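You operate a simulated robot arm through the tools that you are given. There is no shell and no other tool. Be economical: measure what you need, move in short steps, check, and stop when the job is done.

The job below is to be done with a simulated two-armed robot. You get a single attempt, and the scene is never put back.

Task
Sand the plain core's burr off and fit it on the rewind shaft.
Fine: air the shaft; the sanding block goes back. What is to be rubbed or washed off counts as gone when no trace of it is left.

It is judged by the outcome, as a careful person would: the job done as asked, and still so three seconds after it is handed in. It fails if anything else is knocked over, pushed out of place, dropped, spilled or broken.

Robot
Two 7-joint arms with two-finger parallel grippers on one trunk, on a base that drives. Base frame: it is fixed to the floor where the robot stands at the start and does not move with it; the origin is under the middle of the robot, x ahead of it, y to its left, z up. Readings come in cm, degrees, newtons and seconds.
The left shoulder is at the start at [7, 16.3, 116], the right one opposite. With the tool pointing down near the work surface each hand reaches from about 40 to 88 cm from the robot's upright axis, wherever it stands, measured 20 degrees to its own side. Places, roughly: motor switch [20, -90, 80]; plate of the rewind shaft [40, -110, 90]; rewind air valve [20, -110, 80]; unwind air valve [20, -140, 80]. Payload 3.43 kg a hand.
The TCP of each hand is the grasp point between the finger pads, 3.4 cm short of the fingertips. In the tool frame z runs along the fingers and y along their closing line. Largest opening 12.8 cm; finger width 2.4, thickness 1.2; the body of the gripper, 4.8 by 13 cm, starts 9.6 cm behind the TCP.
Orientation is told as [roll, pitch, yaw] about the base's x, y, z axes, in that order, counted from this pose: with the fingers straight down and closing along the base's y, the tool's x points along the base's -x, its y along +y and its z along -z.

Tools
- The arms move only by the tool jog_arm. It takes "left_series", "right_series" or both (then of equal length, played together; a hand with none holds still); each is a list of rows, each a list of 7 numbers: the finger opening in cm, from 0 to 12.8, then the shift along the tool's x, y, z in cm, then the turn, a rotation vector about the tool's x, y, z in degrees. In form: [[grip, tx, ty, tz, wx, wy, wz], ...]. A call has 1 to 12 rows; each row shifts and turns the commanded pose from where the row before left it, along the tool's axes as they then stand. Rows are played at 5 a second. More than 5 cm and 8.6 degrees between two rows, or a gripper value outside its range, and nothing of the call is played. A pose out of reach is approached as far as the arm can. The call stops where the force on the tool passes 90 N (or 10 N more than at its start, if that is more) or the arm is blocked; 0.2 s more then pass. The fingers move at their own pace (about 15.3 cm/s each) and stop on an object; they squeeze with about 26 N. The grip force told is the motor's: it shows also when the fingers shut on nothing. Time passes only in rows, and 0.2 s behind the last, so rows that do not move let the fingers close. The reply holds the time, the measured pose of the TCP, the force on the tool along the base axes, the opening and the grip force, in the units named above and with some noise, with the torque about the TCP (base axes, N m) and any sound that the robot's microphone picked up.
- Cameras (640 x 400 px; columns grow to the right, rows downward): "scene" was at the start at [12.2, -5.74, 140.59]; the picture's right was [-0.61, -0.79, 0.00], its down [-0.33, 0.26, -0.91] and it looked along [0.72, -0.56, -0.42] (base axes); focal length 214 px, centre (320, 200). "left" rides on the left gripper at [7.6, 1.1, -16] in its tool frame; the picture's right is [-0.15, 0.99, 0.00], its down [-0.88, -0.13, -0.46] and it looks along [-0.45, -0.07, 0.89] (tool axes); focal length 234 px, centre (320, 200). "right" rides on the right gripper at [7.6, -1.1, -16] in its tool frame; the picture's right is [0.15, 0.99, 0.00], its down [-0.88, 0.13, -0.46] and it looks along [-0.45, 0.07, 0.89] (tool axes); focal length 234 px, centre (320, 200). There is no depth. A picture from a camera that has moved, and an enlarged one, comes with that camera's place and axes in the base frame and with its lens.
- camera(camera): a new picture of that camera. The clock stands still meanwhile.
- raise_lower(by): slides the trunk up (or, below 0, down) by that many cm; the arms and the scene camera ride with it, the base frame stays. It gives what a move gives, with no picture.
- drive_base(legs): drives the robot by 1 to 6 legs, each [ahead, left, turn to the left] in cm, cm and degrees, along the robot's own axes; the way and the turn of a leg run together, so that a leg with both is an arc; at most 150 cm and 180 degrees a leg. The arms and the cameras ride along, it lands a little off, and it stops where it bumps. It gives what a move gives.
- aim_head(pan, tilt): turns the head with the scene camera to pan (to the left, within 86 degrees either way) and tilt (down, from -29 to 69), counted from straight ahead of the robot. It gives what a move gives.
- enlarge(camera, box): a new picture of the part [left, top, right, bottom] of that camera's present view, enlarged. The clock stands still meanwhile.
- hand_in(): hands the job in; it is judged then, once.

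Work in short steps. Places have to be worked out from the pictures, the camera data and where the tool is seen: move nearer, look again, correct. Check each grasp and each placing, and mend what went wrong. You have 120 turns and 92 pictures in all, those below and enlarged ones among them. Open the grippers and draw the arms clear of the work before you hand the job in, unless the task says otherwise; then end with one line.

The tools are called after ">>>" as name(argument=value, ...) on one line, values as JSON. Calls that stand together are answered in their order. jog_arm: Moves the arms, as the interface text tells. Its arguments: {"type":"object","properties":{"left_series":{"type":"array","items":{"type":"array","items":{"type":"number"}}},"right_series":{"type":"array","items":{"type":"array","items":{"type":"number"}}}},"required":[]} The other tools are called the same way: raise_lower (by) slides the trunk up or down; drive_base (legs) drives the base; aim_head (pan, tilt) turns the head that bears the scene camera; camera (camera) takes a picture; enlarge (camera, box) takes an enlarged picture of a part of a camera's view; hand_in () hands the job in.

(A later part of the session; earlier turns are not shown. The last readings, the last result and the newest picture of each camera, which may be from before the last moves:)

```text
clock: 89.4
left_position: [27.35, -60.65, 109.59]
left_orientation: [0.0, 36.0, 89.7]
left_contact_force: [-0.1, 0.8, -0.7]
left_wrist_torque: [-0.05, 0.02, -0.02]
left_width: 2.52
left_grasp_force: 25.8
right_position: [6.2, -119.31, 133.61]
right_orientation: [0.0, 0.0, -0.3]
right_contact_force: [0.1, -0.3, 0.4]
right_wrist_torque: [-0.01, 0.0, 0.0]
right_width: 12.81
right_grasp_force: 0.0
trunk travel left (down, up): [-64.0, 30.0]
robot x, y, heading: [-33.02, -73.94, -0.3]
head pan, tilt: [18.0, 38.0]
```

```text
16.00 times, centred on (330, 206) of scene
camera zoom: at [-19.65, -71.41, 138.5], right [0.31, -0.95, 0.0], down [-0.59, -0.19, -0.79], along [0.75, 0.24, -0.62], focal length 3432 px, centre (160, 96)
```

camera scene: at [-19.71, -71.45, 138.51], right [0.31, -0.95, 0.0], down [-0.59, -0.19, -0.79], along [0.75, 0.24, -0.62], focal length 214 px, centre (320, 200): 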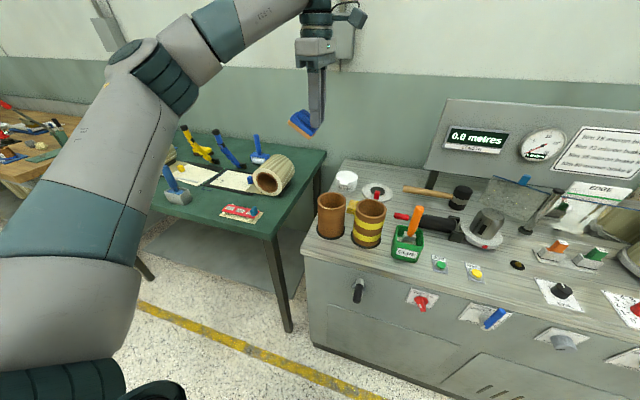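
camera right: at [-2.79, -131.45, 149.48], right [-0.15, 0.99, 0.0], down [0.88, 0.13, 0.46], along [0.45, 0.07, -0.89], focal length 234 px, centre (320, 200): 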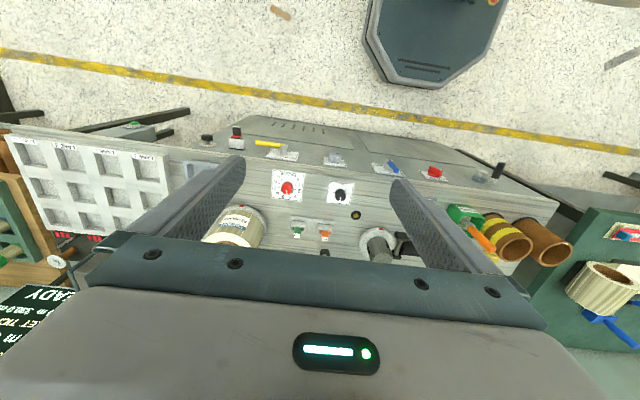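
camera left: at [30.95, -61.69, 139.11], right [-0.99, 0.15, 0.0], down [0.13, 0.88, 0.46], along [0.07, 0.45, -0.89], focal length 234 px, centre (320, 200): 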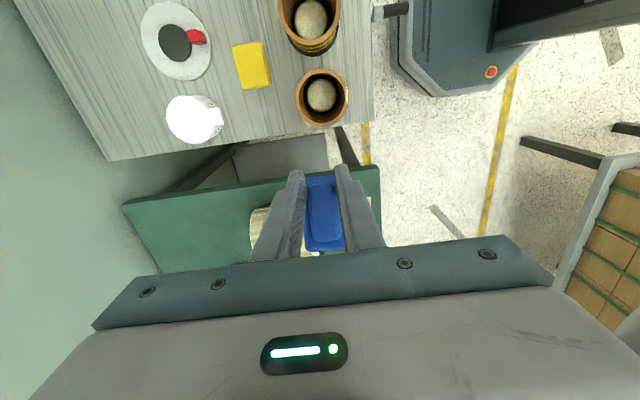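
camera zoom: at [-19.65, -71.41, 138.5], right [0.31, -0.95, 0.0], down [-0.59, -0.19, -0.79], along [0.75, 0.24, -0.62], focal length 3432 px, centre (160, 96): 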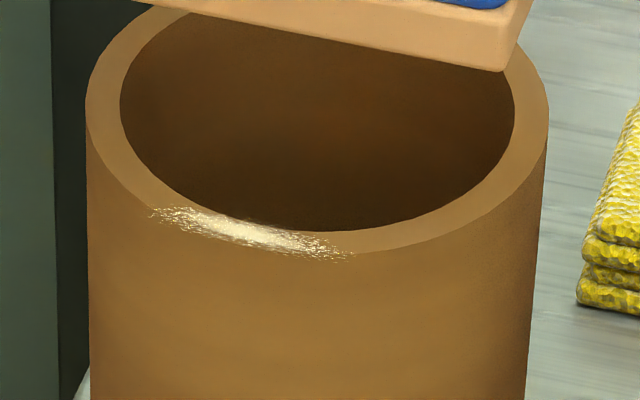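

No change at all: this blue block isn't abrasive to the burr (probably a friction sled/pad), so I'll return it and take the yellow, brown‑soled block from the green bench. First regrip it safely: rest it flat on the rim, release and regrasp at its centre.

>>> jog_arm(left_series=[[1.5, -1.4, 0, 2.0, 0, 0, 0], [1.5, -1.7, 0, 2.35, 0, 0, 0], [1.5, -0.26, 0, 0.36, 0, 0, 0], [1.5, -0.12, 0, 0.16, 0, 0, 0], [1.5, 0, 0, 0, 0, 0, 0]])

>>> enlarge(camera="scene", box=[290, 160, 370, 225])

```text
clock: 90.6
left_position: [27.24, -60.9, 103.65]
left_orientation: [0.1, 36.0, 89.8]
left_contact_force: [-0.1, 0.3, 0.5]
left_wrist_torque: [-0.05, -0.05, -0.01]
left_width: 2.53
left_grasp_force: 25.7
right_position: [6.05, -119.31, 133.5]
right_orientation: [0.0, 0.0, -0.3]
right_contact_force: [0.0, 0.7, 0.2]
right_wrist_torque: [-0.02, 0.01, -0.04]
right_width: 12.81
right_grasp_force: 0.1
trunk travel left (down, up): [-64.0, 30.0]
robot x, y, heading: [-32.82, -74.15, -0.0]
head pan, tilt: [18.0, 38.0]
```

```text
6.15 times, centred on (330, 192) of scene
camera zoom: at [-19.72, -71.48, 138.52], right [0.31, -0.95, 0.0], down [-0.59, -0.19, -0.79], along [0.75, 0.24, -0.62], focal length 1320 px, centre (258, 246)
```

zoom: 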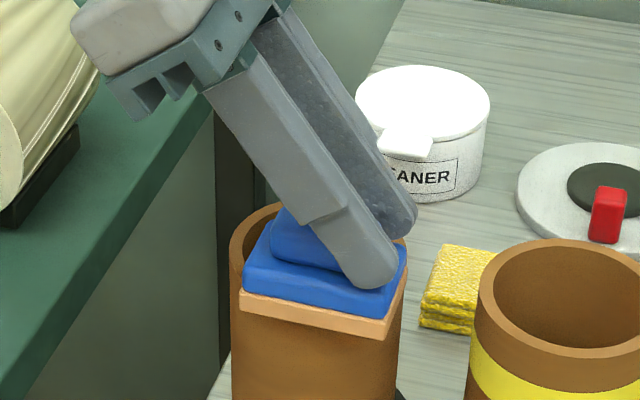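

Block lies centred on the rim; shift 0.5 toward +x for stability, settle and release.

>>> jog_arm(left_series=[[1.5, 0, -0.5, 0, 0, 0, 0], [1.5, -0.06, 0, 0.08, 0, 0, 0], [2.8, 0, 0, 0, 0, 0, 0], [4.0, 0, 0, 0, 0, 0, 0], [4.0, 0, 0, 0, 0, 0, 0], [4.0, 0, 0, -3, 0, 0, 0], [4.0, 0, 0, -3, 0, 0, 0]])

>>> enlarge(camera="scene", box=[290, 160, 370, 225])

```text
clock: 92.2
left_position: [27.72, -57.32, 108.34]
left_orientation: [0.0, 35.9, 89.7]
left_contact_force: [-0.5, -0.3, 0.2]
left_wrist_torque: [-0.01, -0.01, 0.0]
left_width: 4.01
left_grasp_force: 0.1
right_position: [6.14, -119.32, 133.48]
right_orientation: [-0.1, -0.1, -0.3]
right_contact_force: [0.0, -0.2, 0.4]
right_wrist_torque: [-0.01, 0.0, -0.02]
right_width: 12.81
right_grasp_force: 0.1
trunk travel left (down, up): [-64.0, 30.0]
robot x, y, heading: [-33.01, -73.51, -0.6]
head pan, tilt: [18.0, 38.0]
```

```text
6.15 times, centred on (330, 192) of scene
camera zoom: at [-19.78, -71.47, 138.51], right [0.31, -0.95, 0.0], down [-0.59, -0.19, -0.79], along [0.75, 0.24, -0.62], focal length 1320 px, centre (258, 246)
```

zoom: 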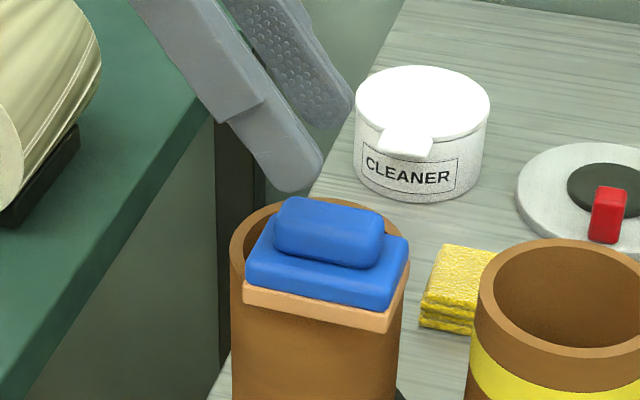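

Block rests stable. Straighten the hand above it and look.

>>> jog_arm(left_series=[[4.0, 0, 0, -3, 0, 0, 0], [4.0, 0, 0, 0, 0, -8, 0], [4.0, 0, 0, 0, 0, -8, 0], [4.0, 0, 0, 0, 0, -8, 0], [4.0, 0, 0, 0, 0, -8, 0], [4.0, 0, 0, 0, 0, -4, 0], [4.0, 3.5, 0, 1, 0, 0, 0]])

>>> enlarge(camera="left", box=[240, 80, 400, 200])

```text
clock: 93.8
left_position: [27.78, -59.17, 109.69]
left_orientation: [0.1, -0.2, 89.7]
left_contact_force: [0.1, -0.3, -0.1]
left_wrist_torque: [0.03, 0.02, 0.02]
left_width: 3.99
left_grasp_force: 0.1
right_position: [6.24, -119.55, 133.32]
right_orientation: [0.0, -0.1, -0.3]
right_contact_force: [1.0, -0.5, 0.5]
right_wrist_torque: [-0.02, 0.02, -0.01]
right_width: 12.81
right_grasp_force: 0.0
trunk travel left (down, up): [-64.0, 30.0]
robot x, y, heading: [-32.77, -74.02, 0.1]
head pan, tilt: [18.0, 38.0]
```

```text
3.33 times, centred on (320, 140) of left
camera zoom: at [26.71, -66.71, 125.64], right [-0.99, 0.15, 0.0], down [0.13, 0.88, 0.46], along [0.07, 0.45, -0.89], focal length 781 px, centre (320, 400)
```

zoom: 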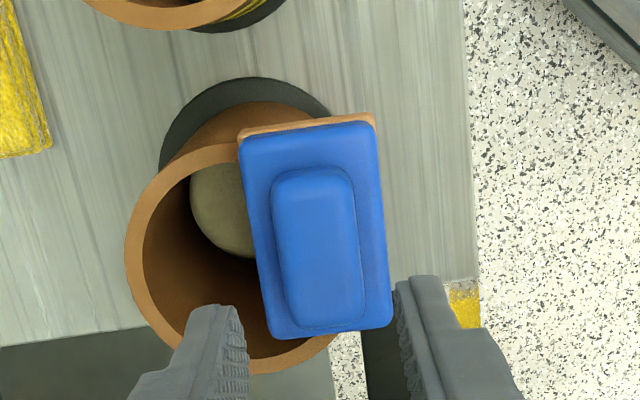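

Handle centre ≈[27.8, −60.0]. Move there and descend to touch the shoulder.

>>> jog_arm(left_series=[[4.0, 0.85, 0, 3, 0, 0, 0], [4.0, 0, 0, 1.6, 0, 0, 0], [4.0, 0, 0, 0.4, 0, 0, 0], [4.0, 0, 0, 0.3, 0, 0, 0], [4.0, 0, 0, 0, 0, 0, 0]])

```text
clock: 95.0
left_position: [27.76, -59.75, 104.34]
left_orientation: [-0.1, 0.1, 89.8]
left_contact_force: [0.5, 0.4, 0.1]
left_wrist_torque: [0.06, -0.02, -0.02]
left_width: 4.01
left_grasp_force: 0.0
right_position: [6.22, -119.21, 133.54]
right_orientation: [-0.1, 0.0, -0.3]
right_contact_force: [-0.1, -0.6, -0.4]
right_wrist_torque: [0.0, 0.02, 0.01]
right_width: 12.8
right_grasp_force: 0.1
trunk travel left (down, up): [-64.0, 30.0]
robot x, y, heading: [-32.53, -73.86, -0.2]
head pan, tilt: [18.0, 38.0]
```

>>> jog_arm(left_series=[[4.0, 0.2, 0, 0.2, 0, 0, 0], [4.0, 0, 0, 0.2, 0, 0, 0], [4.0, 0, 0, 0, 0, 0, 0]])

>>> enlarge(camera="left", box=[240, 100, 400, 220])

>>> enlarge(camera="scene", box=[290, 150, 370, 225])

```text
clock: 95.8
left_position: [27.61, -60.0, 104.09]
left_orientation: [0.0, 0.1, 89.8]
left_contact_force: [0.4, -0.6, -0.5]
left_wrist_torque: [0.01, 0.02, -0.03]
left_width: 4.02
left_grasp_force: 0.0
right_position: [6.22, -119.3, 133.47]
right_orientation: [-0.1, 0.0, -0.3]
right_contact_force: [-0.4, -0.6, -0.4]
right_wrist_torque: [0.01, 0.01, -0.01]
right_width: 12.8
right_grasp_force: 0.2
trunk travel left (down, up): [-64.0, 30.0]
robot x, y, heading: [-32.96, -73.86, -0.2]
head pan, tilt: [18.0, 38.0]
```

```text
3.33 times, centred on (320, 160) of left
camera zoom: at [26.62, -67.58, 119.99], right [-0.99, 0.15, 0.0], down [0.13, 0.88, 0.46], along [0.07, 0.45, -0.89], focal length 781 px, centre (320, 333)
```

zoom: 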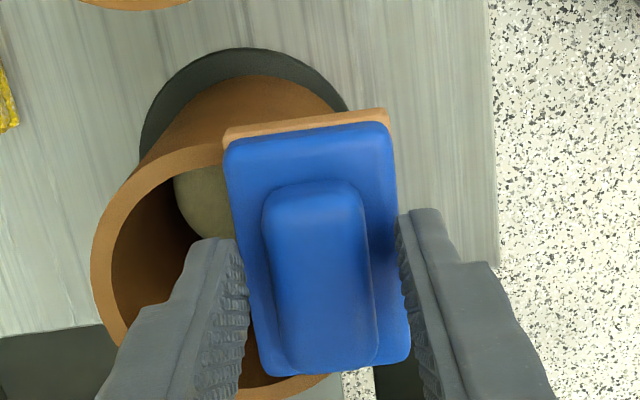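

```text
5.33 times, centred on (330, 188) of scene
camera zoom: at [-19.71, -71.48, 138.51], right [0.31, -0.95, 0.0], down [-0.59, -0.19, -0.79], along [0.75, 0.24, -0.62], focal length 1144 px, centre (267, 267)
```

zoom: 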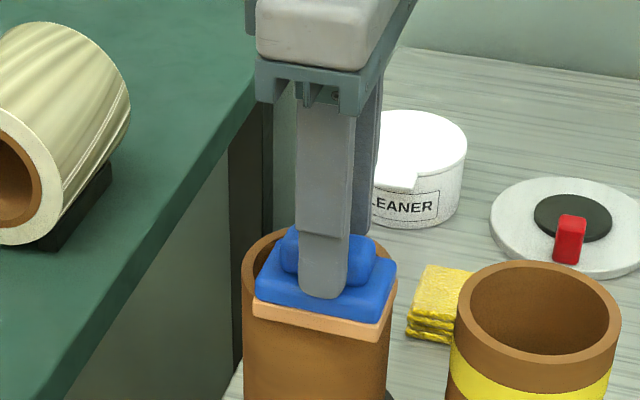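

Well centred. Close and lift.

>>> jog_arm(left_series=[[2.5, 0, 0, 0, 0, 0, 0], [1.0, 0, 0, 0, 0, 0, 0], [1.0, 0, 0, 0, 0, 0, 0], [1.0, 0, 0, 0, 0, 0, 0], [1.0, 0, 0, -1, 0, 0, 0], [1.0, 0, 0, -4, 0, 0, 0], [1.0, 0, 0, -5, 0, 0, 0], [1.0, 0, 0, -5, 0, 0, 0], [1.0, 0, 0, -4, 0, 0, 0]])

>>> enlarge(camera="scene", box=[270, 80, 390, 225])

```text
clock: 97.8
left_position: [27.51, -60.12, 123.19]
left_orientation: [0.1, 0.0, 89.8]
left_contact_force: [-0.4, 0.8, -0.6]
left_wrist_torque: [0.01, -0.01, -0.04]
left_width: 2.5
left_grasp_force: 26.0
right_position: [6.12, -119.4, 133.56]
right_orientation: [0.1, 0.0, -0.3]
right_contact_force: [-0.9, -0.9, 0.1]
right_wrist_torque: [0.03, 0.02, -0.01]
right_width: 12.8
right_grasp_force: 0.1
trunk travel left (down, up): [-64.0, 30.0]
robot x, y, heading: [-32.97, -74.28, -0.1]
head pan, tilt: [18.0, 38.0]
```

```text
2.76 times, centred on (330, 152) of scene
camera zoom: at [-19.82, -71.55, 138.52], right [0.31, -0.95, 0.0], down [-0.59, -0.19, -0.79], along [0.75, 0.24, -0.61], focal length 592 px, centre (292, 331)
```

zoom: 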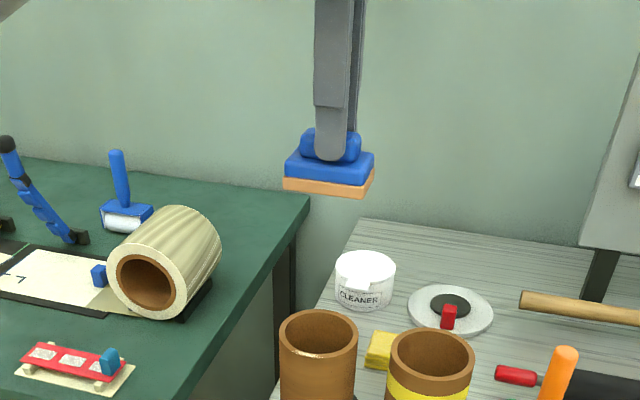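

Good level grip. Drive back to the wooden table.

>>> drive_base(legs=[[6.5, 60, 0], [0, 60, 0], [0, 59.5, 0]])

>>> aim_head(pan=30, tilt=35)

>>> camera(camera="scene")

>>> camera(camera="left")

```text
clock: 107.2
left_position: [35.01, 119.81, 122.93]
left_orientation: [0.0, 0.0, 89.5]
left_contact_force: [0.2, 0.6, 0.3]
left_wrist_torque: [0.0, 0.01, 0.0]
left_width: 2.54
left_grasp_force: 25.8
right_position: [13.41, 60.73, 133.57]
right_orientation: [0.1, 0.1, -0.6]
right_contact_force: [-1.0, -0.1, -0.1]
right_wrist_torque: [-0.01, -0.05, -0.03]
right_width: 12.82
right_grasp_force: 0.1
trunk travel left (down, up): [-64.0, 30.0]
robot x, y, heading: [-25.45, 106.18, -0.3]
head pan, tilt: [18.0, 38.0]
```

```text
clock: 107.9
left_position: [35.0, 119.79, 123.0]
left_orientation: [0.1, 0.0, 89.5]
left_contact_force: [0.4, -0.8, -0.1]
left_wrist_torque: [0.03, -0.02, 0.0]
left_width: 2.49
left_grasp_force: 25.7
right_position: [13.32, 60.73, 133.53]
right_orientation: [0.0, 0.1, -0.4]
right_contact_force: [0.8, 0.7, 0.1]
right_wrist_torque: [-0.02, 0.0, 0.0]
right_width: 12.8
right_grasp_force: 0.0
trunk travel left (down, up): [-64.0, 30.0]
robot x, y, heading: [-25.59, 106.01, -0.4]
head pan, tilt: [30.0, 35.0]
```

```text
22 pictures are left
camera scene: at [-12.94, 110.37, 138.97], right [0.49, -0.87, 0.0], down [-0.5, -0.28, -0.82], along [0.71, 0.4, -0.57], focal length 214 px, centre (320, 200)
```

scene: 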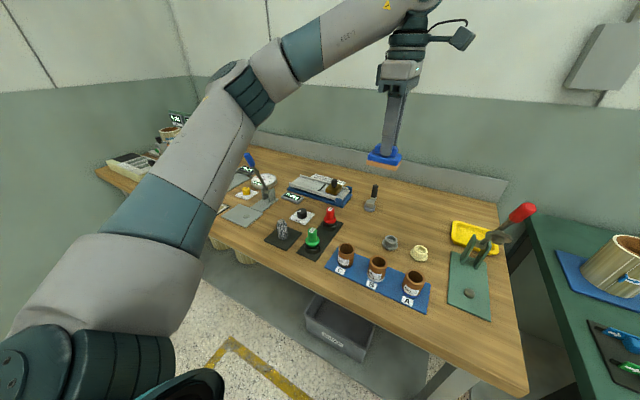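

```text
21 pictures are left
camera left: at [33.9, 112.38, 138.93], right [-0.99, 0.15, 0.0], down [0.14, 0.88, 0.46], along [0.07, 0.45, -0.89], focal length 234 px, centre (320, 200)
```

left: 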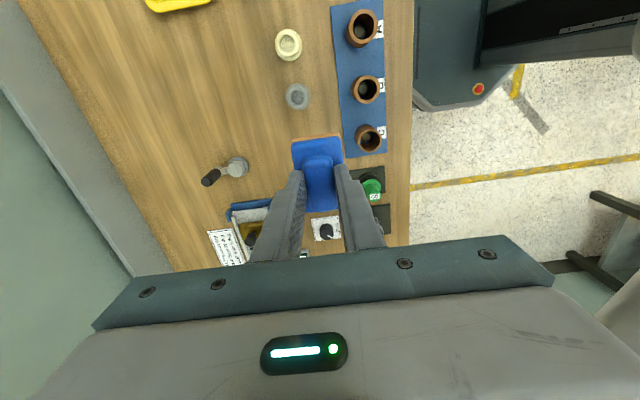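

Still level. Move over its home [38.6, 125.6] and descend to near the table.

>>> jog_arm(left_series=[[1.0, -3, -1.8, 2, 0, 0, 0], [1.0, -2.8, -1.8, 2, 0, 0, 0], [1.0, 0, 0, 5, 0, 0, 0], [1.0, 0, 0, 5, 0, 0, 0], [1.0, 0, 0, 5, 0, 0, 0], [1.0, 0, 0, 5, 0, 0, 0], [1.0, 0, 0, 3, 0, 0, 0], [1.0, 0, 0, 0, 0, 0, 0]])

>>> camera(camera="left")

```text
clock: 109.7
left_position: [38.65, 125.56, 95.95]
left_orientation: [0.0, 0.0, 89.5]
left_contact_force: [0.4, -0.1, -1.0]
left_wrist_torque: [0.01, 0.0, -0.04]
left_width: 2.51
left_grasp_force: 26.3
right_position: [13.36, 60.62, 133.47]
right_orientation: [-0.1, 0.0, -0.5]
right_contact_force: [-0.3, 1.0, -0.1]
right_wrist_torque: [0.01, -0.04, -0.02]
right_width: 12.79
right_grasp_force: 0.0
trunk travel left (down, up): [-64.0, 30.0]
robot x, y, heading: [-25.6, 106.14, -0.3]
head pan, tilt: [30.0, 35.0]
```

```text
20 pictures are left
camera left: at [37.53, 118.15, 111.96], right [-0.99, 0.15, 0.0], down [0.14, 0.88, 0.46], along [0.07, 0.45, -0.89], focal length 234 px, centre (320, 200)
```

left: 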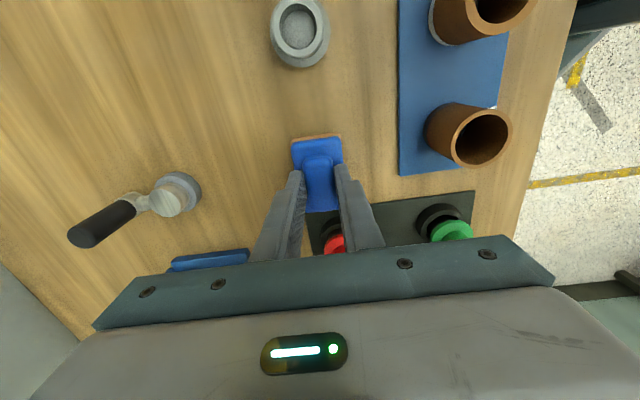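

Position matches the pick pose. Lower to touch, then release and rise.

>>> jog_arm(left_series=[[1.0, 0, 0, 0.8, 0, 0, 0], [1.0, 0, 0, 0.4, 0, 0, 0], [1.0, 0, 0, 0.2, 0, 0, 0], [1.0, 0, 0, 0, 0, 0, 0]])

```text
clock: 110.7
left_position: [38.59, 125.67, 94.6]
left_orientation: [-0.1, 0.0, 89.5]
left_contact_force: [0.2, -0.1, -0.6]
left_wrist_torque: [-0.01, 0.01, 0.0]
left_width: 2.56
left_grasp_force: 25.6
right_position: [13.25, 60.66, 133.59]
right_orientation: [0.1, 0.0, -0.6]
right_contact_force: [-0.2, -0.4, 0.7]
right_wrist_torque: [-0.01, 0.01, 0.02]
right_width: 12.81
right_grasp_force: 0.1
trunk travel left (down, up): [-64.0, 30.0]
robot x, y, heading: [-25.34, 106.2, -0.4]
head pan, tilt: [30.0, 35.0]
```

>>> jog_arm(left_series=[[1.0, 0, 0, 0.2, 0, 0, 0], [1.0, 0, 0, 0.2, 0, 0, 0], [1.0, 0, 0, 0, 0, 0, 0]])

```text
clock: 111.5
left_position: [38.63, 125.55, 94.41]
left_orientation: [-0.3, 0.0, 89.6]
left_contact_force: [3.0, 2.1, 15.6]
left_wrist_torque: [0.25, -0.04, -0.03]
left_width: 2.53
left_grasp_force: 25.9
right_position: [13.23, 60.62, 133.61]
right_orientation: [0.0, -0.2, -0.5]
right_contact_force: [0.1, -0.8, -0.3]
right_wrist_torque: [-0.01, 0.02, 0.0]
right_width: 12.8
right_grasp_force: 0.0
trunk travel left (down, up): [-64.0, 30.0]
robot x, y, heading: [-25.61, 106.05, -0.7]
head pan, tilt: [30.0, 35.0]
```

On the table. Ease, open, rise.

>>> jog_arm(left_series=[[1.0, 0, 0, -0.15, 0, 0, 0], [3.2, 0, 0, 0, 0, 0, 0], [4.0, 0, 0, 0, 0, 0, 0], [4.0, 0, 0, -3, 0, 0, 0], [4.0, 0, 0, -5, 0, 0, 0], [4.0, 0, 0, -5, 0, 0, 0], [6, 0, 0, -5, 0, 0, 0], [8, 0, 0, -5, 0, 0, 0], [8, 0, 0, -5, 0, 0, 0]])

>>> camera(camera="left")

```text
clock: 113.5
left_position: [38.44, 125.57, 122.45]
left_orientation: [-0.1, -0.2, 89.5]
left_contact_force: [-0.3, -1.0, -0.4]
left_wrist_torque: [0.04, -0.03, -0.01]
left_width: 7.99
left_grasp_force: 0.1
right_position: [13.1, 60.53, 133.49]
right_orientation: [0.1, -0.1, -0.5]
right_contact_force: [-0.3, -0.3, 0.6]
right_wrist_torque: [0.03, 0.02, -0.03]
right_width: 12.79
right_grasp_force: 0.0
trunk travel left (down, up): [-64.0, 30.0]
robot x, y, heading: [-25.96, 106.08, -0.3]
head pan, tilt: [30.0, 35.0]
```

```text
19 pictures are left
camera left: at [37.33, 118.07, 138.35], right [-0.99, 0.15, 0.0], down [0.14, 0.88, 0.46], along [0.07, 0.45, -0.89], focal length 234 px, centre (320, 200)
```

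left: 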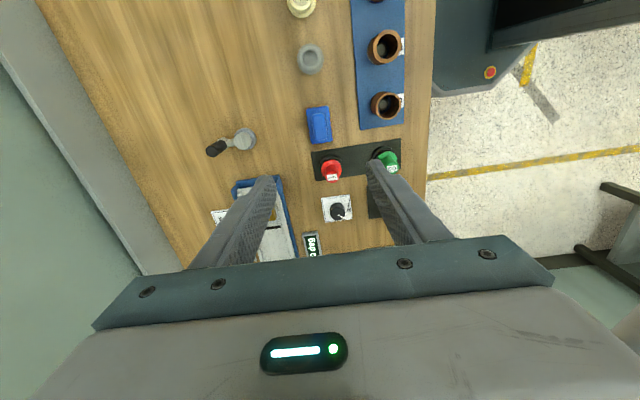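

The blue block is back home. Drive to the green bench so the left hand is over the yellow block near [59.6, 18.4].

>>> drive_base(legs=[[0, -107, 0], [21, 0, 0]])

>>> camera(camera="left")

```text
clock: 120.3
left_position: [58.6, 17.98, 122.32]
left_orientation: [-0.2, 0.0, 89.3]
left_contact_force: [-0.1, -1.5, -0.2]
left_wrist_torque: [-0.03, 0.0, -0.04]
left_width: 7.99
left_grasp_force: 0.0
right_position: [33.02, -47.04, 133.58]
right_orientation: [0.0, -0.1, -0.8]
right_contact_force: [-0.5, 0.1, 0.1]
right_wrist_torque: [0.02, -0.01, 0.0]
right_width: 12.81
right_grasp_force: 0.1
trunk travel left (down, up): [-64.0, 30.0]
robot x, y, heading: [-5.71, -1.59, -0.9]
head pan, tilt: [30.0, 35.0]
```

```text
18 pictures are left
camera left: at [57.41, 10.45, 138.3], right [-0.99, 0.16, 0.0], down [0.14, 0.88, 0.46], along [0.07, 0.45, -0.89], focal length 234 px, centre (320, 200)
```

left: 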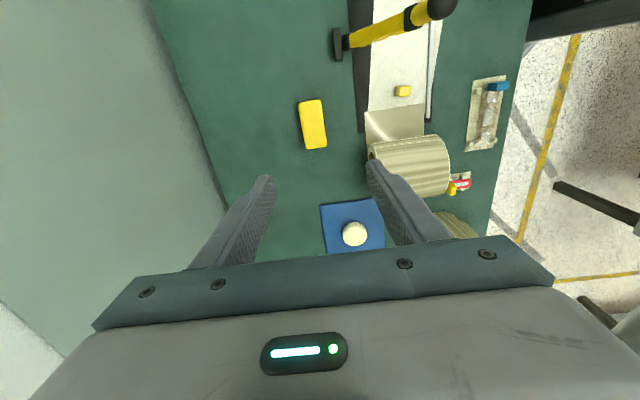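

Block at ≈[60.1, 18]. Shift and descend partway, then zoom.

>>> jog_arm(left_series=[[8, 0, -1.5, 4, 0, 0, 0], [8, 0, 0, 5, 0, 0, 0], [8, 0, 0, 5, 0, 0, 0], [7, 0, 0, 5, 0, 0, 0], [7, 0, 0, 4, 0, 0, 0]])

>>> enlarge(camera="left", box=[240, 80, 400, 200])

```text
clock: 121.5
left_position: [60.1, 18.03, 99.26]
left_orientation: [0.0, 0.0, 89.6]
left_contact_force: [0.1, 0.5, 0.1]
left_wrist_torque: [-0.02, 0.02, 0.01]
left_width: 6.98
left_grasp_force: 0.1
right_position: [33.34, -46.87, 133.5]
right_orientation: [0.0, -0.1, -0.6]
right_contact_force: [0.2, 0.3, -0.4]
right_wrist_torque: [-0.01, 0.0, 0.05]
right_width: 12.78
right_grasp_force: 0.0
trunk travel left (down, up): [-64.0, 30.0]
robot x, y, heading: [-5.61, -1.32, -0.4]
head pan, tilt: [30.0, 35.0]
```

```text
3.33 times, centred on (320, 140) of left
camera zoom: at [58.99, 10.58, 115.24], right [-0.99, 0.16, 0.0], down [0.14, 0.88, 0.46], along [0.07, 0.45, -0.89], focal length 781 px, centre (320, 400)
```

zoom: 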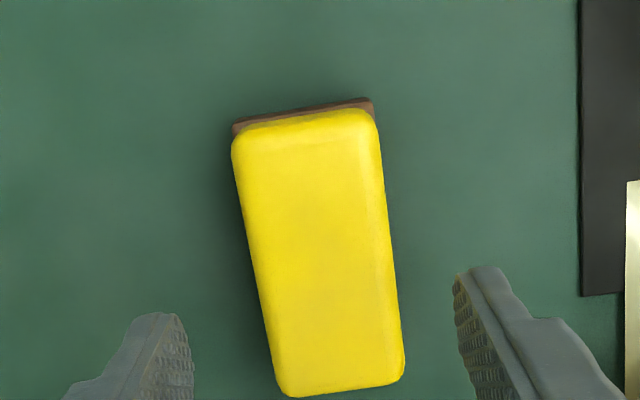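

Block 4.5 × 9 cm centred [60.1, 17.9], aligned. Descend so the pads straddle the yellow body, close.

>>> jog_arm(left_series=[[6.5, 0.1, 0.2, 3, 0, 0, 0], [6.5, 0, 0, 2.5, 0, 0, 0], [6.5, 0, 0, 0.7, 0, 0, 0], [6.5, 0, 0, 0.5, 0, 0, 0], [6.5, 0, 0, 0, 0, 0, 0]])

>>> jog_arm(left_series=[[4.5, 0, 0, 0, 0, 0, 0], [2.5, 0, 0, 0, 0, 0, 0], [2.5, 0, 0, 0, 0, 0, 0], [2.5, 0, 0, 0, 0, 0, 0]])

>>> aim_head(pan=15, tilt=35)

>>> enlarge(camera="scene", box=[240, 120, 400, 240])

```text
clock: 122.7
left_position: [59.95, 17.81, 92.59]
left_orientation: [-0.1, 0.0, 89.4]
left_contact_force: [1.1, 0.3, 0.0]
left_wrist_torque: [-0.02, 0.0, 0.0]
left_width: 6.52
left_grasp_force: 0.1
right_position: [33.2, -47.04, 133.46]
right_orientation: [0.0, 0.0, -0.7]
right_contact_force: [-0.5, -0.4, 0.2]
right_wrist_torque: [0.02, 0.04, 0.03]
right_width: 12.81
right_grasp_force: 0.0
trunk travel left (down, up): [-64.0, 30.0]
robot x, y, heading: [-5.59, -1.39, -0.6]
head pan, tilt: [30.0, 35.0]
```

```text
clock: 123.7
left_position: [59.97, 17.95, 92.56]
left_orientation: [0.0, 0.0, 89.4]
left_contact_force: [0.7, -0.2, 0.4]
left_wrist_torque: [-0.04, 0.0, 0.03]
left_width: 4.42
left_grasp_force: 26.2
right_position: [33.32, -46.95, 133.57]
right_orientation: [0.1, 0.0, -0.6]
right_contact_force: [-0.3, 0.4, 0.2]
right_wrist_torque: [-0.01, 0.02, 0.05]
right_width: 12.82
right_grasp_force: 0.0
trunk travel left (down, up): [-64.0, 30.0]
robot x, y, heading: [-5.45, -1.38, -0.7]
head pan, tilt: [30.0, 35.0]
```

```text
clock: 124.4
left_position: [59.9, 17.88, 92.6]
left_orientation: [0.0, 0.0, 89.4]
left_contact_force: [0.1, -0.3, 0.6]
left_wrist_torque: [-0.03, 0.03, 0.03]
left_width: 4.45
left_grasp_force: 25.8
right_position: [33.26, -47.04, 133.54]
right_orientation: [0.0, 0.0, -0.7]
right_contact_force: [0.1, -1.1, -1.2]
right_wrist_torque: [-0.01, 0.0, 0.0]
right_width: 12.8
right_grasp_force: 0.1
trunk travel left (down, up): [-64.0, 30.0]
robot x, y, heading: [-5.46, -1.43, -0.7]
head pan, tilt: [15.0, 35.0]
```

```text
3.33 times, centred on (320, 180) of scene
camera zoom: at [7.9, 0.6, 138.97], right [0.25, -0.97, 0.0], down [-0.56, -0.14, -0.82], along [0.79, 0.21, -0.57], focal length 715 px, centre (320, 267)
```

zoom: 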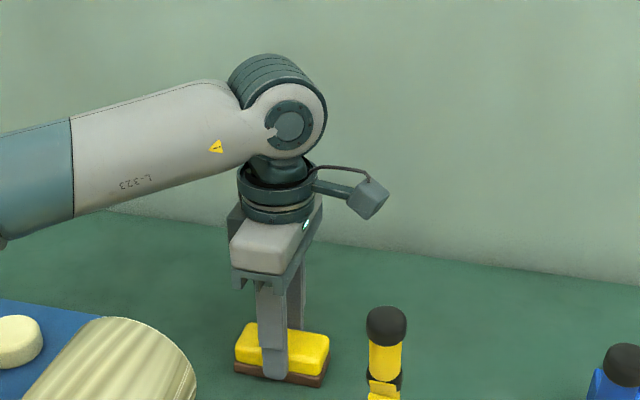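

Gripped centrally (home pose [59.95, 17.9, 92.6]). Lift, back off, and drive to the slitter bench.

>>> jog_arm(left_series=[[2.5, 0, 0, -2, 0, 0, 0], [2.5, 0, 0, -4, 0, 0, 0], [2.5, 0, 0, -5, 0, 0, 0], [2.5, 0, 0, -5, 0, 0, 0], [2.5, 0, 0, -5, 0, 0, 0], [2.5, 0, 0, -5, 0, 0, 0], [2.5, 0, 0, -4, 0, 0, 0]])

>>> drive_base(legs=[[-28.5, 0, 0.7], [0, -36, 0], [0, -37, 0]])

>>> aim_head(pan=18, tilt=38)

>>> enlarge(camera="scene", box=[270, 80, 390, 240])

```text
clock: 126.0
left_position: [59.79, 17.66, 122.72]
left_orientation: [-0.1, 0.0, 89.4]
left_contact_force: [-0.2, 0.2, -0.6]
left_wrist_torque: [0.01, 0.04, -0.02]
left_width: 4.43
left_grasp_force: 26.1
right_position: [33.25, -47.21, 133.59]
right_orientation: [0.1, -0.1, -0.7]
right_contact_force: [0.0, -0.1, 0.1]
right_wrist_torque: [0.03, -0.03, 0.03]
right_width: 12.79
right_grasp_force: 0.0
trunk travel left (down, up): [-64.0, 30.0]
robot x, y, heading: [-5.38, -1.62, -0.7]
head pan, tilt: [15.0, 35.0]
```

```text
clock: 131.9
left_position: [31.3, -53.83, 122.57]
left_orientation: [0.0, 0.0, 90.1]
left_contact_force: [0.0, -0.2, -0.1]
left_wrist_torque: [-0.02, -0.01, 0.0]
left_width: 4.41
left_grasp_force: 25.7
right_position: [5.33, -119.05, 133.66]
right_orientation: [0.0, 0.0, 0.0]
right_contact_force: [-0.3, -0.6, -0.1]
right_wrist_torque: [0.0, 0.01, 0.01]
right_width: 12.79
right_grasp_force: 0.0
trunk travel left (down, up): [-64.0, 30.0]
robot x, y, heading: [-33.95, -74.07, 0.1]
head pan, tilt: [15.0, 35.0]
```

```text
clock: 132.5
left_position: [31.43, -53.96, 122.62]
left_orientation: [0.0, -0.1, 90.2]
left_contact_force: [0.0, -0.2, -0.3]
left_wrist_torque: [-0.01, 0.0, -0.01]
left_width: 4.41
left_grasp_force: 26.1
right_position: [5.41, -119.06, 133.52]
right_orientation: [0.0, -0.1, -0.1]
right_contact_force: [0.0, 0.7, -0.1]
right_wrist_torque: [0.02, -0.02, -0.04]
right_width: 12.82
right_grasp_force: 0.0
trunk travel left (down, up): [-64.0, 30.0]
robot x, y, heading: [-33.89, -73.93, -0.0]
head pan, tilt: [18.0, 38.0]
```

```text
2.50 times, centred on (330, 160) of scene
camera zoom: at [-20.76, -71.46, 138.51], right [0.31, -0.95, 0.0], down [-0.59, -0.19, -0.79], along [0.75, 0.25, -0.62], focal length 536 px, centre (295, 300)
```

zoom: 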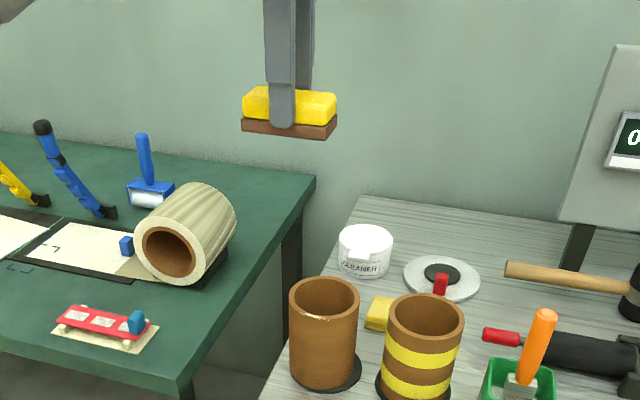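

Level. Bring it above the burr and descend gently.

>>> jog_arm(left_series=[[2.5, 2.3, 1.9, 3, 0, 0, 0], [2.5, 2.2, 1.9, 3, 0, 0, 0], [2.5, 0, 0, 5, 0, 0, 0], [2.5, 0, 0, 5, 0, 0, 0], [2.5, 0, 0, 2.6, 0, 0, 0], [2.5, 0, 0, 0.5, 0, 0, 0], [2.5, 0, 0, 0.4, 0, 0, 0], [2.5, 0, 0, 0, 0, 0, 0]])

```text
clock: 134.3
left_position: [27.59, -58.53, 103.05]
left_orientation: [0.0, -0.1, 90.2]
left_contact_force: [-1.1, 1.7, -0.7]
left_wrist_torque: [0.02, 0.0, 0.0]
left_width: 4.45
left_grasp_force: 25.7
right_position: [5.38, -119.12, 133.63]
right_orientation: [0.1, 0.0, -0.1]
right_contact_force: [-0.4, -0.7, 0.2]
right_wrist_torque: [0.02, 0.0, 0.01]
right_width: 12.8
right_grasp_force: 0.0
trunk travel left (down, up): [-64.0, 30.0]
robot x, y, heading: [-33.89, -73.86, 0.3]
head pan, tilt: [18.0, 38.0]
```

>>> jog_arm(left_series=[[2.5, 0, 0, 0.35, 0, 0, 0], [2.5, 0, 0, 0.3, 0, 0, 0], [2.5, 0, 0, 0.2, 0, 0, 0], [2.5, 0, 0, 0, 0, 0, 0]])

```text
clock: 135.3
left_position: [27.57, -58.49, 102.18]
left_orientation: [0.0, 0.0, 90.1]
left_contact_force: [-1.3, 0.1, -0.8]
left_wrist_torque: [0.05, -0.03, -0.01]
left_width: 4.42
left_grasp_force: 26.4
right_position: [5.38, -119.06, 133.56]
right_orientation: [0.0, 0.1, 0.0]
right_contact_force: [-0.4, -0.3, -0.4]
right_wrist_torque: [0.01, -0.01, 0.03]
right_width: 12.78
right_grasp_force: 0.1
trunk travel left (down, up): [-64.0, 30.0]
robot x, y, heading: [-33.61, -74.18, 0.4]
head pan, tilt: [18.0, 38.0]
```

>>> jog_arm(left_series=[[2.5, 0, 0, 0.25, 0, 0, 0], [2.5, 0, 0, 0.2, 0, 0, 0], [2.5, 0, 0, 0.2, 0, 0, 0], [2.5, 0, 0, 0, 0, 0, 0]])

```text
clock: 136.3
left_position: [27.45, -58.55, 101.72]
left_orientation: [-0.2, 0.1, 90.0]
left_contact_force: [2.2, 0.7, 22.1]
left_wrist_torque: [0.02, -0.21, 0.0]
left_width: 4.44
left_grasp_force: 25.9
right_position: [5.27, -119.07, 133.59]
right_orientation: [0.0, 0.0, 0.1]
right_contact_force: [0.4, 0.6, 0.4]
right_wrist_torque: [-0.04, 0.0, 0.0]
right_width: 12.8
right_grasp_force: 0.0
trunk travel left (down, up): [-64.0, 30.0]
robot x, y, heading: [-33.82, -73.81, -0.1]
head pan, tilt: [18.0, 38.0]
```

Contact at 22 N. Ease a bit and do long strokes.

>>> jog_arm(left_series=[[2.5, 0, 0, -0.08, 0, 0, 0], [2.5, 1.25, 0, 0, 0, 0, 0], [2.5, 1.25, 0, 0, 0, 0, 0], [2.5, -1.67, 0, 0, 0, 0, 0], [2.5, -1.67, 0, 0, 0, 0, 0], [2.5, -1.66, 0, 0, 0, 0, 0], [2.5, 1.67, 0, 0, 0, 0, 0], [2.5, 1.67, 0, 0, 0, 0, 0], [2.5, 1.66, 0, 0, 0, 0, 0], [2.5, -1.25, 0, 0, 0, 0, 0], [2.5, -1.25, 0, 0, 0, 0, 0], [2.5, 0, 0, 0, 0, 0, 0]])

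>>> jog_arm(left_series=[[2.5, 0, 0, -4, 0, 0, 0], [2.5, 0, 0, -3, 0, 0, 0], [2.5, 0, 0, 0, 0, 0, 0]])

>>> enlarge(camera="scene", box=[290, 170, 370, 235])

```text
clock: 138.9
left_position: [27.48, -58.51, 101.66]
left_orientation: [0.0, -0.1, 90.1]
left_contact_force: [-0.2, 0.9, 2.1]
left_wrist_torque: [-0.13, 0.01, -0.05]
left_width: 4.44
left_grasp_force: 25.5
right_position: [5.47, -119.02, 133.53]
right_orientation: [-0.1, 0.0, 0.0]
right_contact_force: [-1.0, -0.1, -0.5]
right_wrist_torque: [0.08, -0.01, -0.02]
right_width: 12.81
right_grasp_force: 0.1
trunk travel left (down, up): [-64.0, 30.0]
robot x, y, heading: [-34.11, -73.96, 0.5]
head pan, tilt: [18.0, 38.0]
```

```text
clock: 139.7
left_position: [27.48, -58.27, 108.67]
left_orientation: [0.0, 0.0, 90.2]
left_contact_force: [-0.1, -0.3, -0.9]
left_wrist_torque: [0.03, 0.01, 0.0]
left_width: 4.43
left_grasp_force: 25.9
right_position: [5.49, -119.14, 133.55]
right_orientation: [-0.1, 0.0, 0.0]
right_contact_force: [-0.3, 0.1, 0.0]
right_wrist_torque: [-0.02, 0.05, 0.0]
right_width: 12.79
right_grasp_force: 0.0
trunk travel left (down, up): [-64.0, 30.0]
robot x, y, heading: [-33.64, -74.48, 0.0]
head pan, tilt: [18.0, 38.0]
```

```text
6.15 times, centred on (330, 202) of scene
camera zoom: at [-20.71, -71.38, 138.5], right [0.31, -0.95, 0.0], down [-0.59, -0.19, -0.79], along [0.75, 0.25, -0.62], focal length 1320 px, centre (258, 185)
```

zoom: 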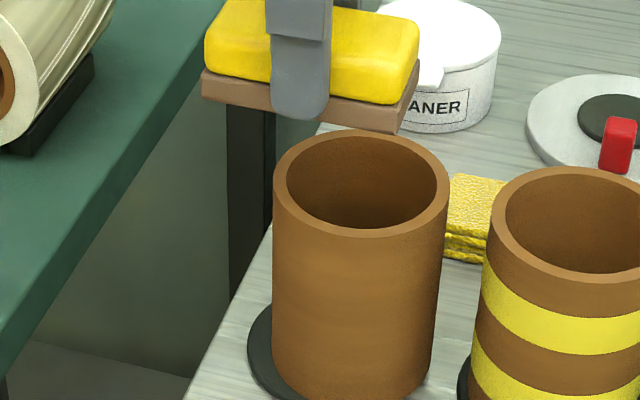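

The burr is gone. A tight zoom to check for traces.

>>> enlarge(camera="scene", box=[320, 188, 352, 210])

```text
16.00 times, centred on (336, 199) of scene
camera zoom: at [-20.71, -71.38, 138.5], right [0.31, -0.95, 0.0], down [-0.59, -0.19, -0.79], along [0.75, 0.25, -0.62], focal length 3432 px, centre (64, 216)
```

zoom: 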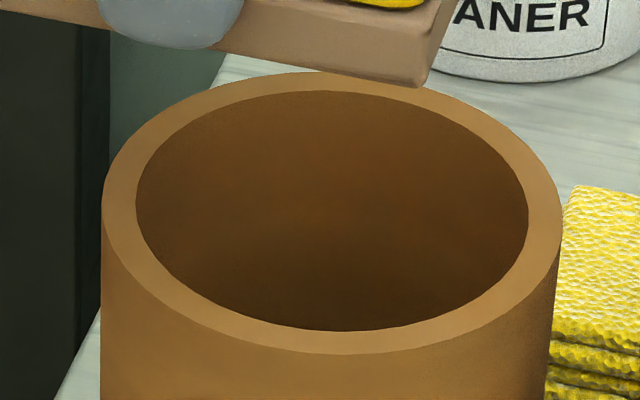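

Clean. Raise and take the block back to the green bench.

>>> jog_arm(left_series=[[2.5, 0, 0, -5, 0, 0, 0], [2.5, 0, 0, -5, 0, 0, 0], [2.5, 0, 0, -4, 0, 0, 0]])

>>> drive_base(legs=[[0, 37, 0], [0, 36, 0], [28.3, 0, 0]])

```text
clock: 140.5
left_position: [27.35, -58.51, 122.9]
left_orientation: [0.0, 0.0, 90.1]
left_contact_force: [-1.1, -0.9, -0.7]
left_wrist_torque: [0.02, -0.03, 0.02]
left_width: 4.43
left_grasp_force: 26.6
right_position: [5.31, -119.1, 133.48]
right_orientation: [0.0, -0.1, 0.0]
right_contact_force: [-0.1, -0.6, -0.3]
right_wrist_torque: [0.01, -0.02, 0.03]
right_width: 12.8
right_grasp_force: 0.0
trunk travel left (down, up): [-64.0, 30.0]
robot x, y, heading: [-33.85, -74.21, 0.5]
head pan, tilt: [18.0, 38.0]
```

```text
clock: 146.3
left_position: [55.22, 14.85, 122.83]
left_orientation: [-0.1, -0.1, 90.2]
left_contact_force: [0.2, 0.0, -0.6]
left_wrist_torque: [-0.02, 0.03, -0.01]
left_width: 4.43
left_grasp_force: 25.9
right_position: [33.39, -45.93, 133.55]
right_orientation: [0.0, -0.1, 0.3]
right_contact_force: [0.0, -1.0, 0.1]
right_wrist_torque: [-0.03, 0.01, -0.04]
right_width: 12.8
right_grasp_force: 0.0
trunk travel left (down, up): [-64.0, 30.0]
robot x, y, heading: [-6.14, -1.12, 0.2]
head pan, tilt: [18.0, 38.0]
```

Move over its home spot and descend to just above the bench.

>>> jog_arm(left_series=[[2.5, -1.5, -2.4, 2, 0, 0, 0.8], [2.5, -1.55, -2.35, 3, 0, 0, 0], [2.5, 0, 0, 5, 0, 0, 0], [2.5, 0, 0, 5, 0, 0, 0], [2.5, 0, 0, 5, 0, 0, 0], [2.5, 0, 0, 5, 0, 0, 0], [2.5, 0, 0, 3, 0, 0, 0], [2.5, 0, 0, 0, 0, 0, 0]])

>>> camera(camera="left")

```text
clock: 148.1
left_position: [60.18, 17.76, 94.95]
left_orientation: [-0.1, 0.2, 89.4]
left_contact_force: [-0.5, 0.2, -0.5]
left_wrist_torque: [-0.01, 0.01, 0.04]
left_width: 4.44
left_grasp_force: 26.0
right_position: [33.41, -45.99, 133.56]
right_orientation: [0.0, 0.0, 0.3]
right_contact_force: [0.0, 1.0, -0.7]
right_wrist_torque: [0.01, 0.0, 0.01]
right_width: 12.8
right_grasp_force: 0.1
trunk travel left (down, up): [-64.0, 30.0]
robot x, y, heading: [-6.22, -1.21, 0.1]
head pan, tilt: [18.0, 38.0]
```

```text
12 pictures are left
camera left: at [58.98, 10.31, 110.76], right [-0.99, 0.15, 0.0], down [0.14, 0.88, 0.46], along [0.07, 0.45, -0.89], focal length 234 px, centre (320, 200)
```

left: 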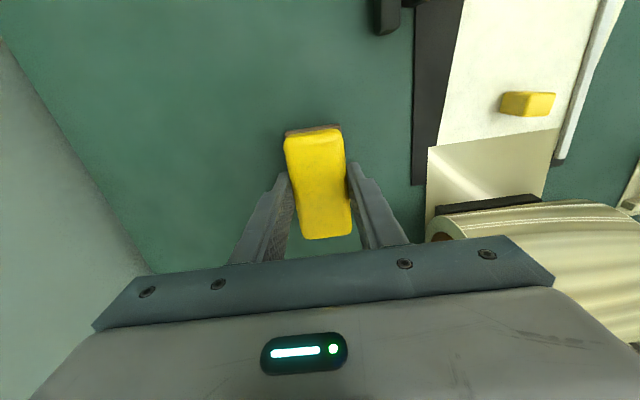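

>>> jog_arm(left_series=[[2.5, 0, 0, 1.2, 0, 0, 0], [2.5, 0, 0, 0.5, 0, 0, 0], [2.5, 0, 0, 0.3, 0, 0, 0], [2.5, 0, 0, 0.3, 0, 0, 0], [2.5, 0, 0, 0, 0, 0, 0]])

```text
clock: 149.3
left_position: [60.03, 17.91, 92.64]
left_orientation: [0.1, 0.0, 89.5]
left_contact_force: [0.5, 1.2, -1.0]
left_wrist_torque: [0.03, 0.01, 0.0]
left_width: 4.43
left_grasp_force: 25.7
right_position: [33.4, -45.87, 133.55]
right_orientation: [0.0, 0.0, 0.3]
right_contact_force: [0.5, -0.6, 0.0]
right_wrist_torque: [-0.03, -0.03, 0.0]
right_width: 12.75
right_grasp_force: 0.0
trunk travel left (down, up): [-64.0, 30.0]
robot x, y, heading: [-6.37, -1.13, 0.2]
head pan, tilt: [18.0, 38.0]
```

>>> jog_arm(left_series=[[2.5, 0, 0, 0.2, 0, 0, 0], [2.5, 0, 0, 0.2, 0, 0, 0], [2.5, 0, 0, 0, 0, 0, 0]])

```text
clock: 150.1
left_position: [60.13, 17.88, 92.14]
left_orientation: [-0.1, 0.0, 89.5]
left_contact_force: [0.4, -0.4, 0.9]
left_wrist_torque: [-0.05, 0.05, 0.0]
left_width: 4.44
left_grasp_force: 25.9
right_position: [33.43, -45.93, 133.66]
right_orientation: [0.0, -0.1, 0.2]
right_contact_force: [0.5, -0.7, 0.6]
right_wrist_torque: [-0.02, 0.01, -0.01]
right_width: 12.79
right_grasp_force: 0.0
trunk travel left (down, up): [-64.0, 30.0]
robot x, y, heading: [-5.85, -1.45, 0.3]
head pan, tilt: [18.0, 38.0]
```

>>> jog_arm(left_series=[[2.5, 0, 0, 0.2, 0, 0, 0], [2.5, 0, 0, 0.15, 0, 0, 0], [2.5, 0, 0, 0, 0, 0, 0]])

>>> enlarge(camera="scene", box=[260, 150, 380, 240])

```text
clock: 150.9
left_position: [59.93, 17.89, 92.1]
left_orientation: [-0.3, 0.0, 89.6]
left_contact_force: [6.9, 2.2, 20.0]
left_wrist_torque: [-0.26, -0.02, 0.03]
left_width: 4.45
left_grasp_force: 26.2
right_position: [33.17, -45.98, 133.65]
right_orientation: [0.0, -0.1, 0.2]
right_contact_force: [0.4, 0.0, -0.6]
right_wrist_torque: [-0.01, 0.0, 0.02]
right_width: 12.79
right_grasp_force: 0.1
trunk travel left (down, up): [-64.0, 30.0]
robot x, y, heading: [-6.18, -0.34, 0.3]
head pan, tilt: [18.0, 38.0]
```

```text
4.44 times, centred on (320, 195) of scene
camera zoom: at [6.92, 1.64, 138.55], right [0.31, -0.95, 0.0], down [-0.58, -0.19, -0.79], along [0.75, 0.25, -0.61], focal length 953 px, centre (320, 222)
```

zoom: 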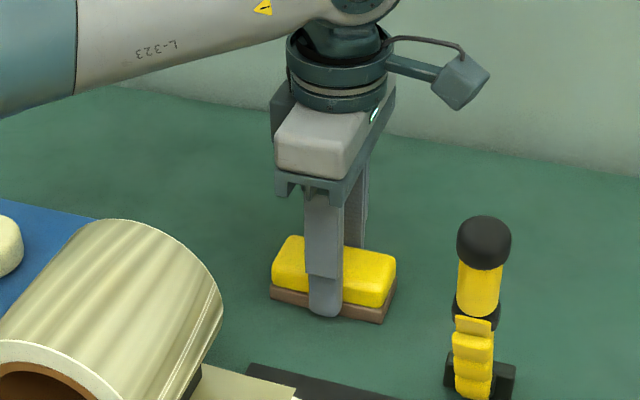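

Block sits on the bench. Ease, open, rise.

>>> jog_arm(left_series=[[2.5, 0, 0, -0.2, 0, 0, 0], [5.0, 0, 0, 0, 0, 0, 0], [6.5, 0, 0, 0, 0, 0, 0], [6.5, 0, 0, 0, 0, 0, 0], [6.5, 0, 0, -4, 0, 0, 0], [6.5, 0, 0, -5, 0, 0, 0], [6.5, 0, 0, -5, 0, 0, 0], [6.5, 0, 0, -5, 0, 0, 0], [6.5, 0, 0, -5, 0, 0, 0], [6.5, 0, 0, -5, 0, 0, 0]])

>>> camera(camera="left")

```text
clock: 153.1
left_position: [59.91, 17.76, 121.11]
left_orientation: [-0.1, -0.1, 89.5]
left_contact_force: [-0.8, -0.4, 0.2]
left_wrist_torque: [0.01, -0.05, -0.01]
left_width: 6.5
left_grasp_force: 0.1
right_position: [33.21, -46.07, 133.46]
right_orientation: [0.1, -0.1, 0.2]
right_contact_force: [-0.5, -0.2, 0.3]
right_wrist_torque: [0.03, -0.02, 0.0]
right_width: 12.81
right_grasp_force: 0.0
trunk travel left (down, up): [-64.0, 30.0]
robot x, y, heading: [-5.84, -0.94, 0.2]
head pan, tilt: [18.0, 38.0]
```

```text
10 pictures are left
camera left: at [58.7, 10.24, 137.02], right [-0.99, 0.15, 0.0], down [0.14, 0.88, 0.46], along [0.07, 0.45, -0.89], focal length 234 px, centre (320, 200)
```

left: 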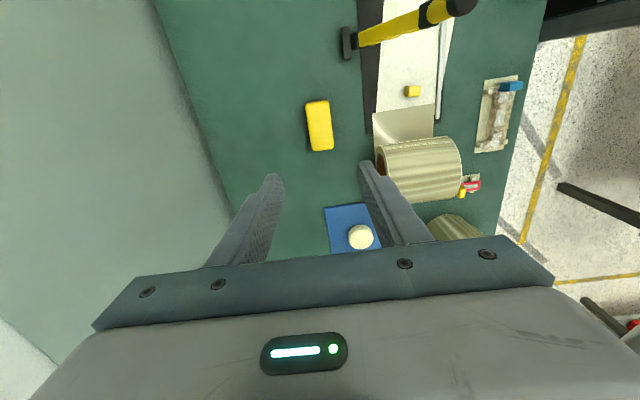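

Yellow sanding block is back in place. Now return to the slitter bench for the core, opening the left hand wide.

>>> drive_base(legs=[[-34, 0, -0.2], [0, -75.5, 0]])

>>> aim_head(pan=0, tilt=40)

>>> jog_arm(left_series=[[12.8, 0, 0, 0, 0, 0, 0], [12.8, 0, 0, 0, 0, 0, 0]])

>>> camera(camera="left")

```text
clock: 159.0
left_position: [26.41, -57.89, 120.95]
left_orientation: [-0.1, -0.1, 89.4]
left_contact_force: [0.3, -0.9, 0.7]
left_wrist_torque: [0.01, 0.0, 0.01]
left_width: 6.49
left_grasp_force: 0.1
right_position: [-0.25, -121.45, 133.61]
right_orientation: [0.0, 0.0, 0.1]
right_contact_force: [-0.3, 0.1, 0.5]
right_wrist_torque: [-0.01, 0.0, 0.02]
right_width: 12.79
right_grasp_force: 0.0
trunk travel left (down, up): [-64.0, 30.0]
robot x, y, heading: [-39.79, -76.73, -0.1]
head pan, tilt: [18.0, 38.0]
```

```text
clock: 159.8
left_position: [26.32, -57.86, 120.96]
left_orientation: [0.1, 0.1, 89.4]
left_contact_force: [-0.7, 0.1, 0.1]
left_wrist_torque: [0.0, 0.0, -0.01]
left_width: 6.49
left_grasp_force: 0.0
right_position: [-0.38, -121.46, 133.55]
right_orientation: [0.0, 0.1, 0.1]
right_contact_force: [-0.9, 0.4, -0.6]
right_wrist_torque: [-0.02, 0.02, -0.01]
right_width: 12.81
right_grasp_force: 0.0
trunk travel left (down, up): [-64.0, 30.0]
robot x, y, heading: [-39.54, -76.56, 0.1]
head pan, tilt: [0.0, 40.0]
```

```text
clock: 160.4
left_position: [26.32, -57.74, 120.82]
left_orientation: [0.0, -0.1, 89.4]
left_contact_force: [0.5, 0.1, 0.1]
left_wrist_torque: [0.01, 0.01, -0.02]
left_width: 12.8
left_grasp_force: 0.1
right_position: [-0.42, -121.45, 133.64]
right_orientation: [0.0, 0.0, 0.1]
right_contact_force: [0.4, -0.1, 0.4]
right_wrist_torque: [-0.02, -0.01, 0.01]
right_width: 12.79
right_grasp_force: 0.1
trunk travel left (down, up): [-64.0, 30.0]
robot x, y, heading: [-39.55, -76.51, 0.4]
head pan, tilt: [0.0, 40.0]
```

```text
9 pictures are left
camera left: at [25.22, -65.31, 136.89], right [-0.99, 0.16, 0.0], down [0.14, 0.88, 0.46], along [0.07, 0.45, -0.89], focal length 234 px, centre (320, 200)
```

left: 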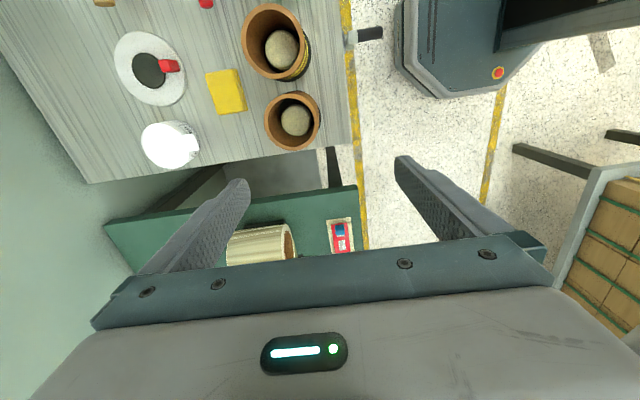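

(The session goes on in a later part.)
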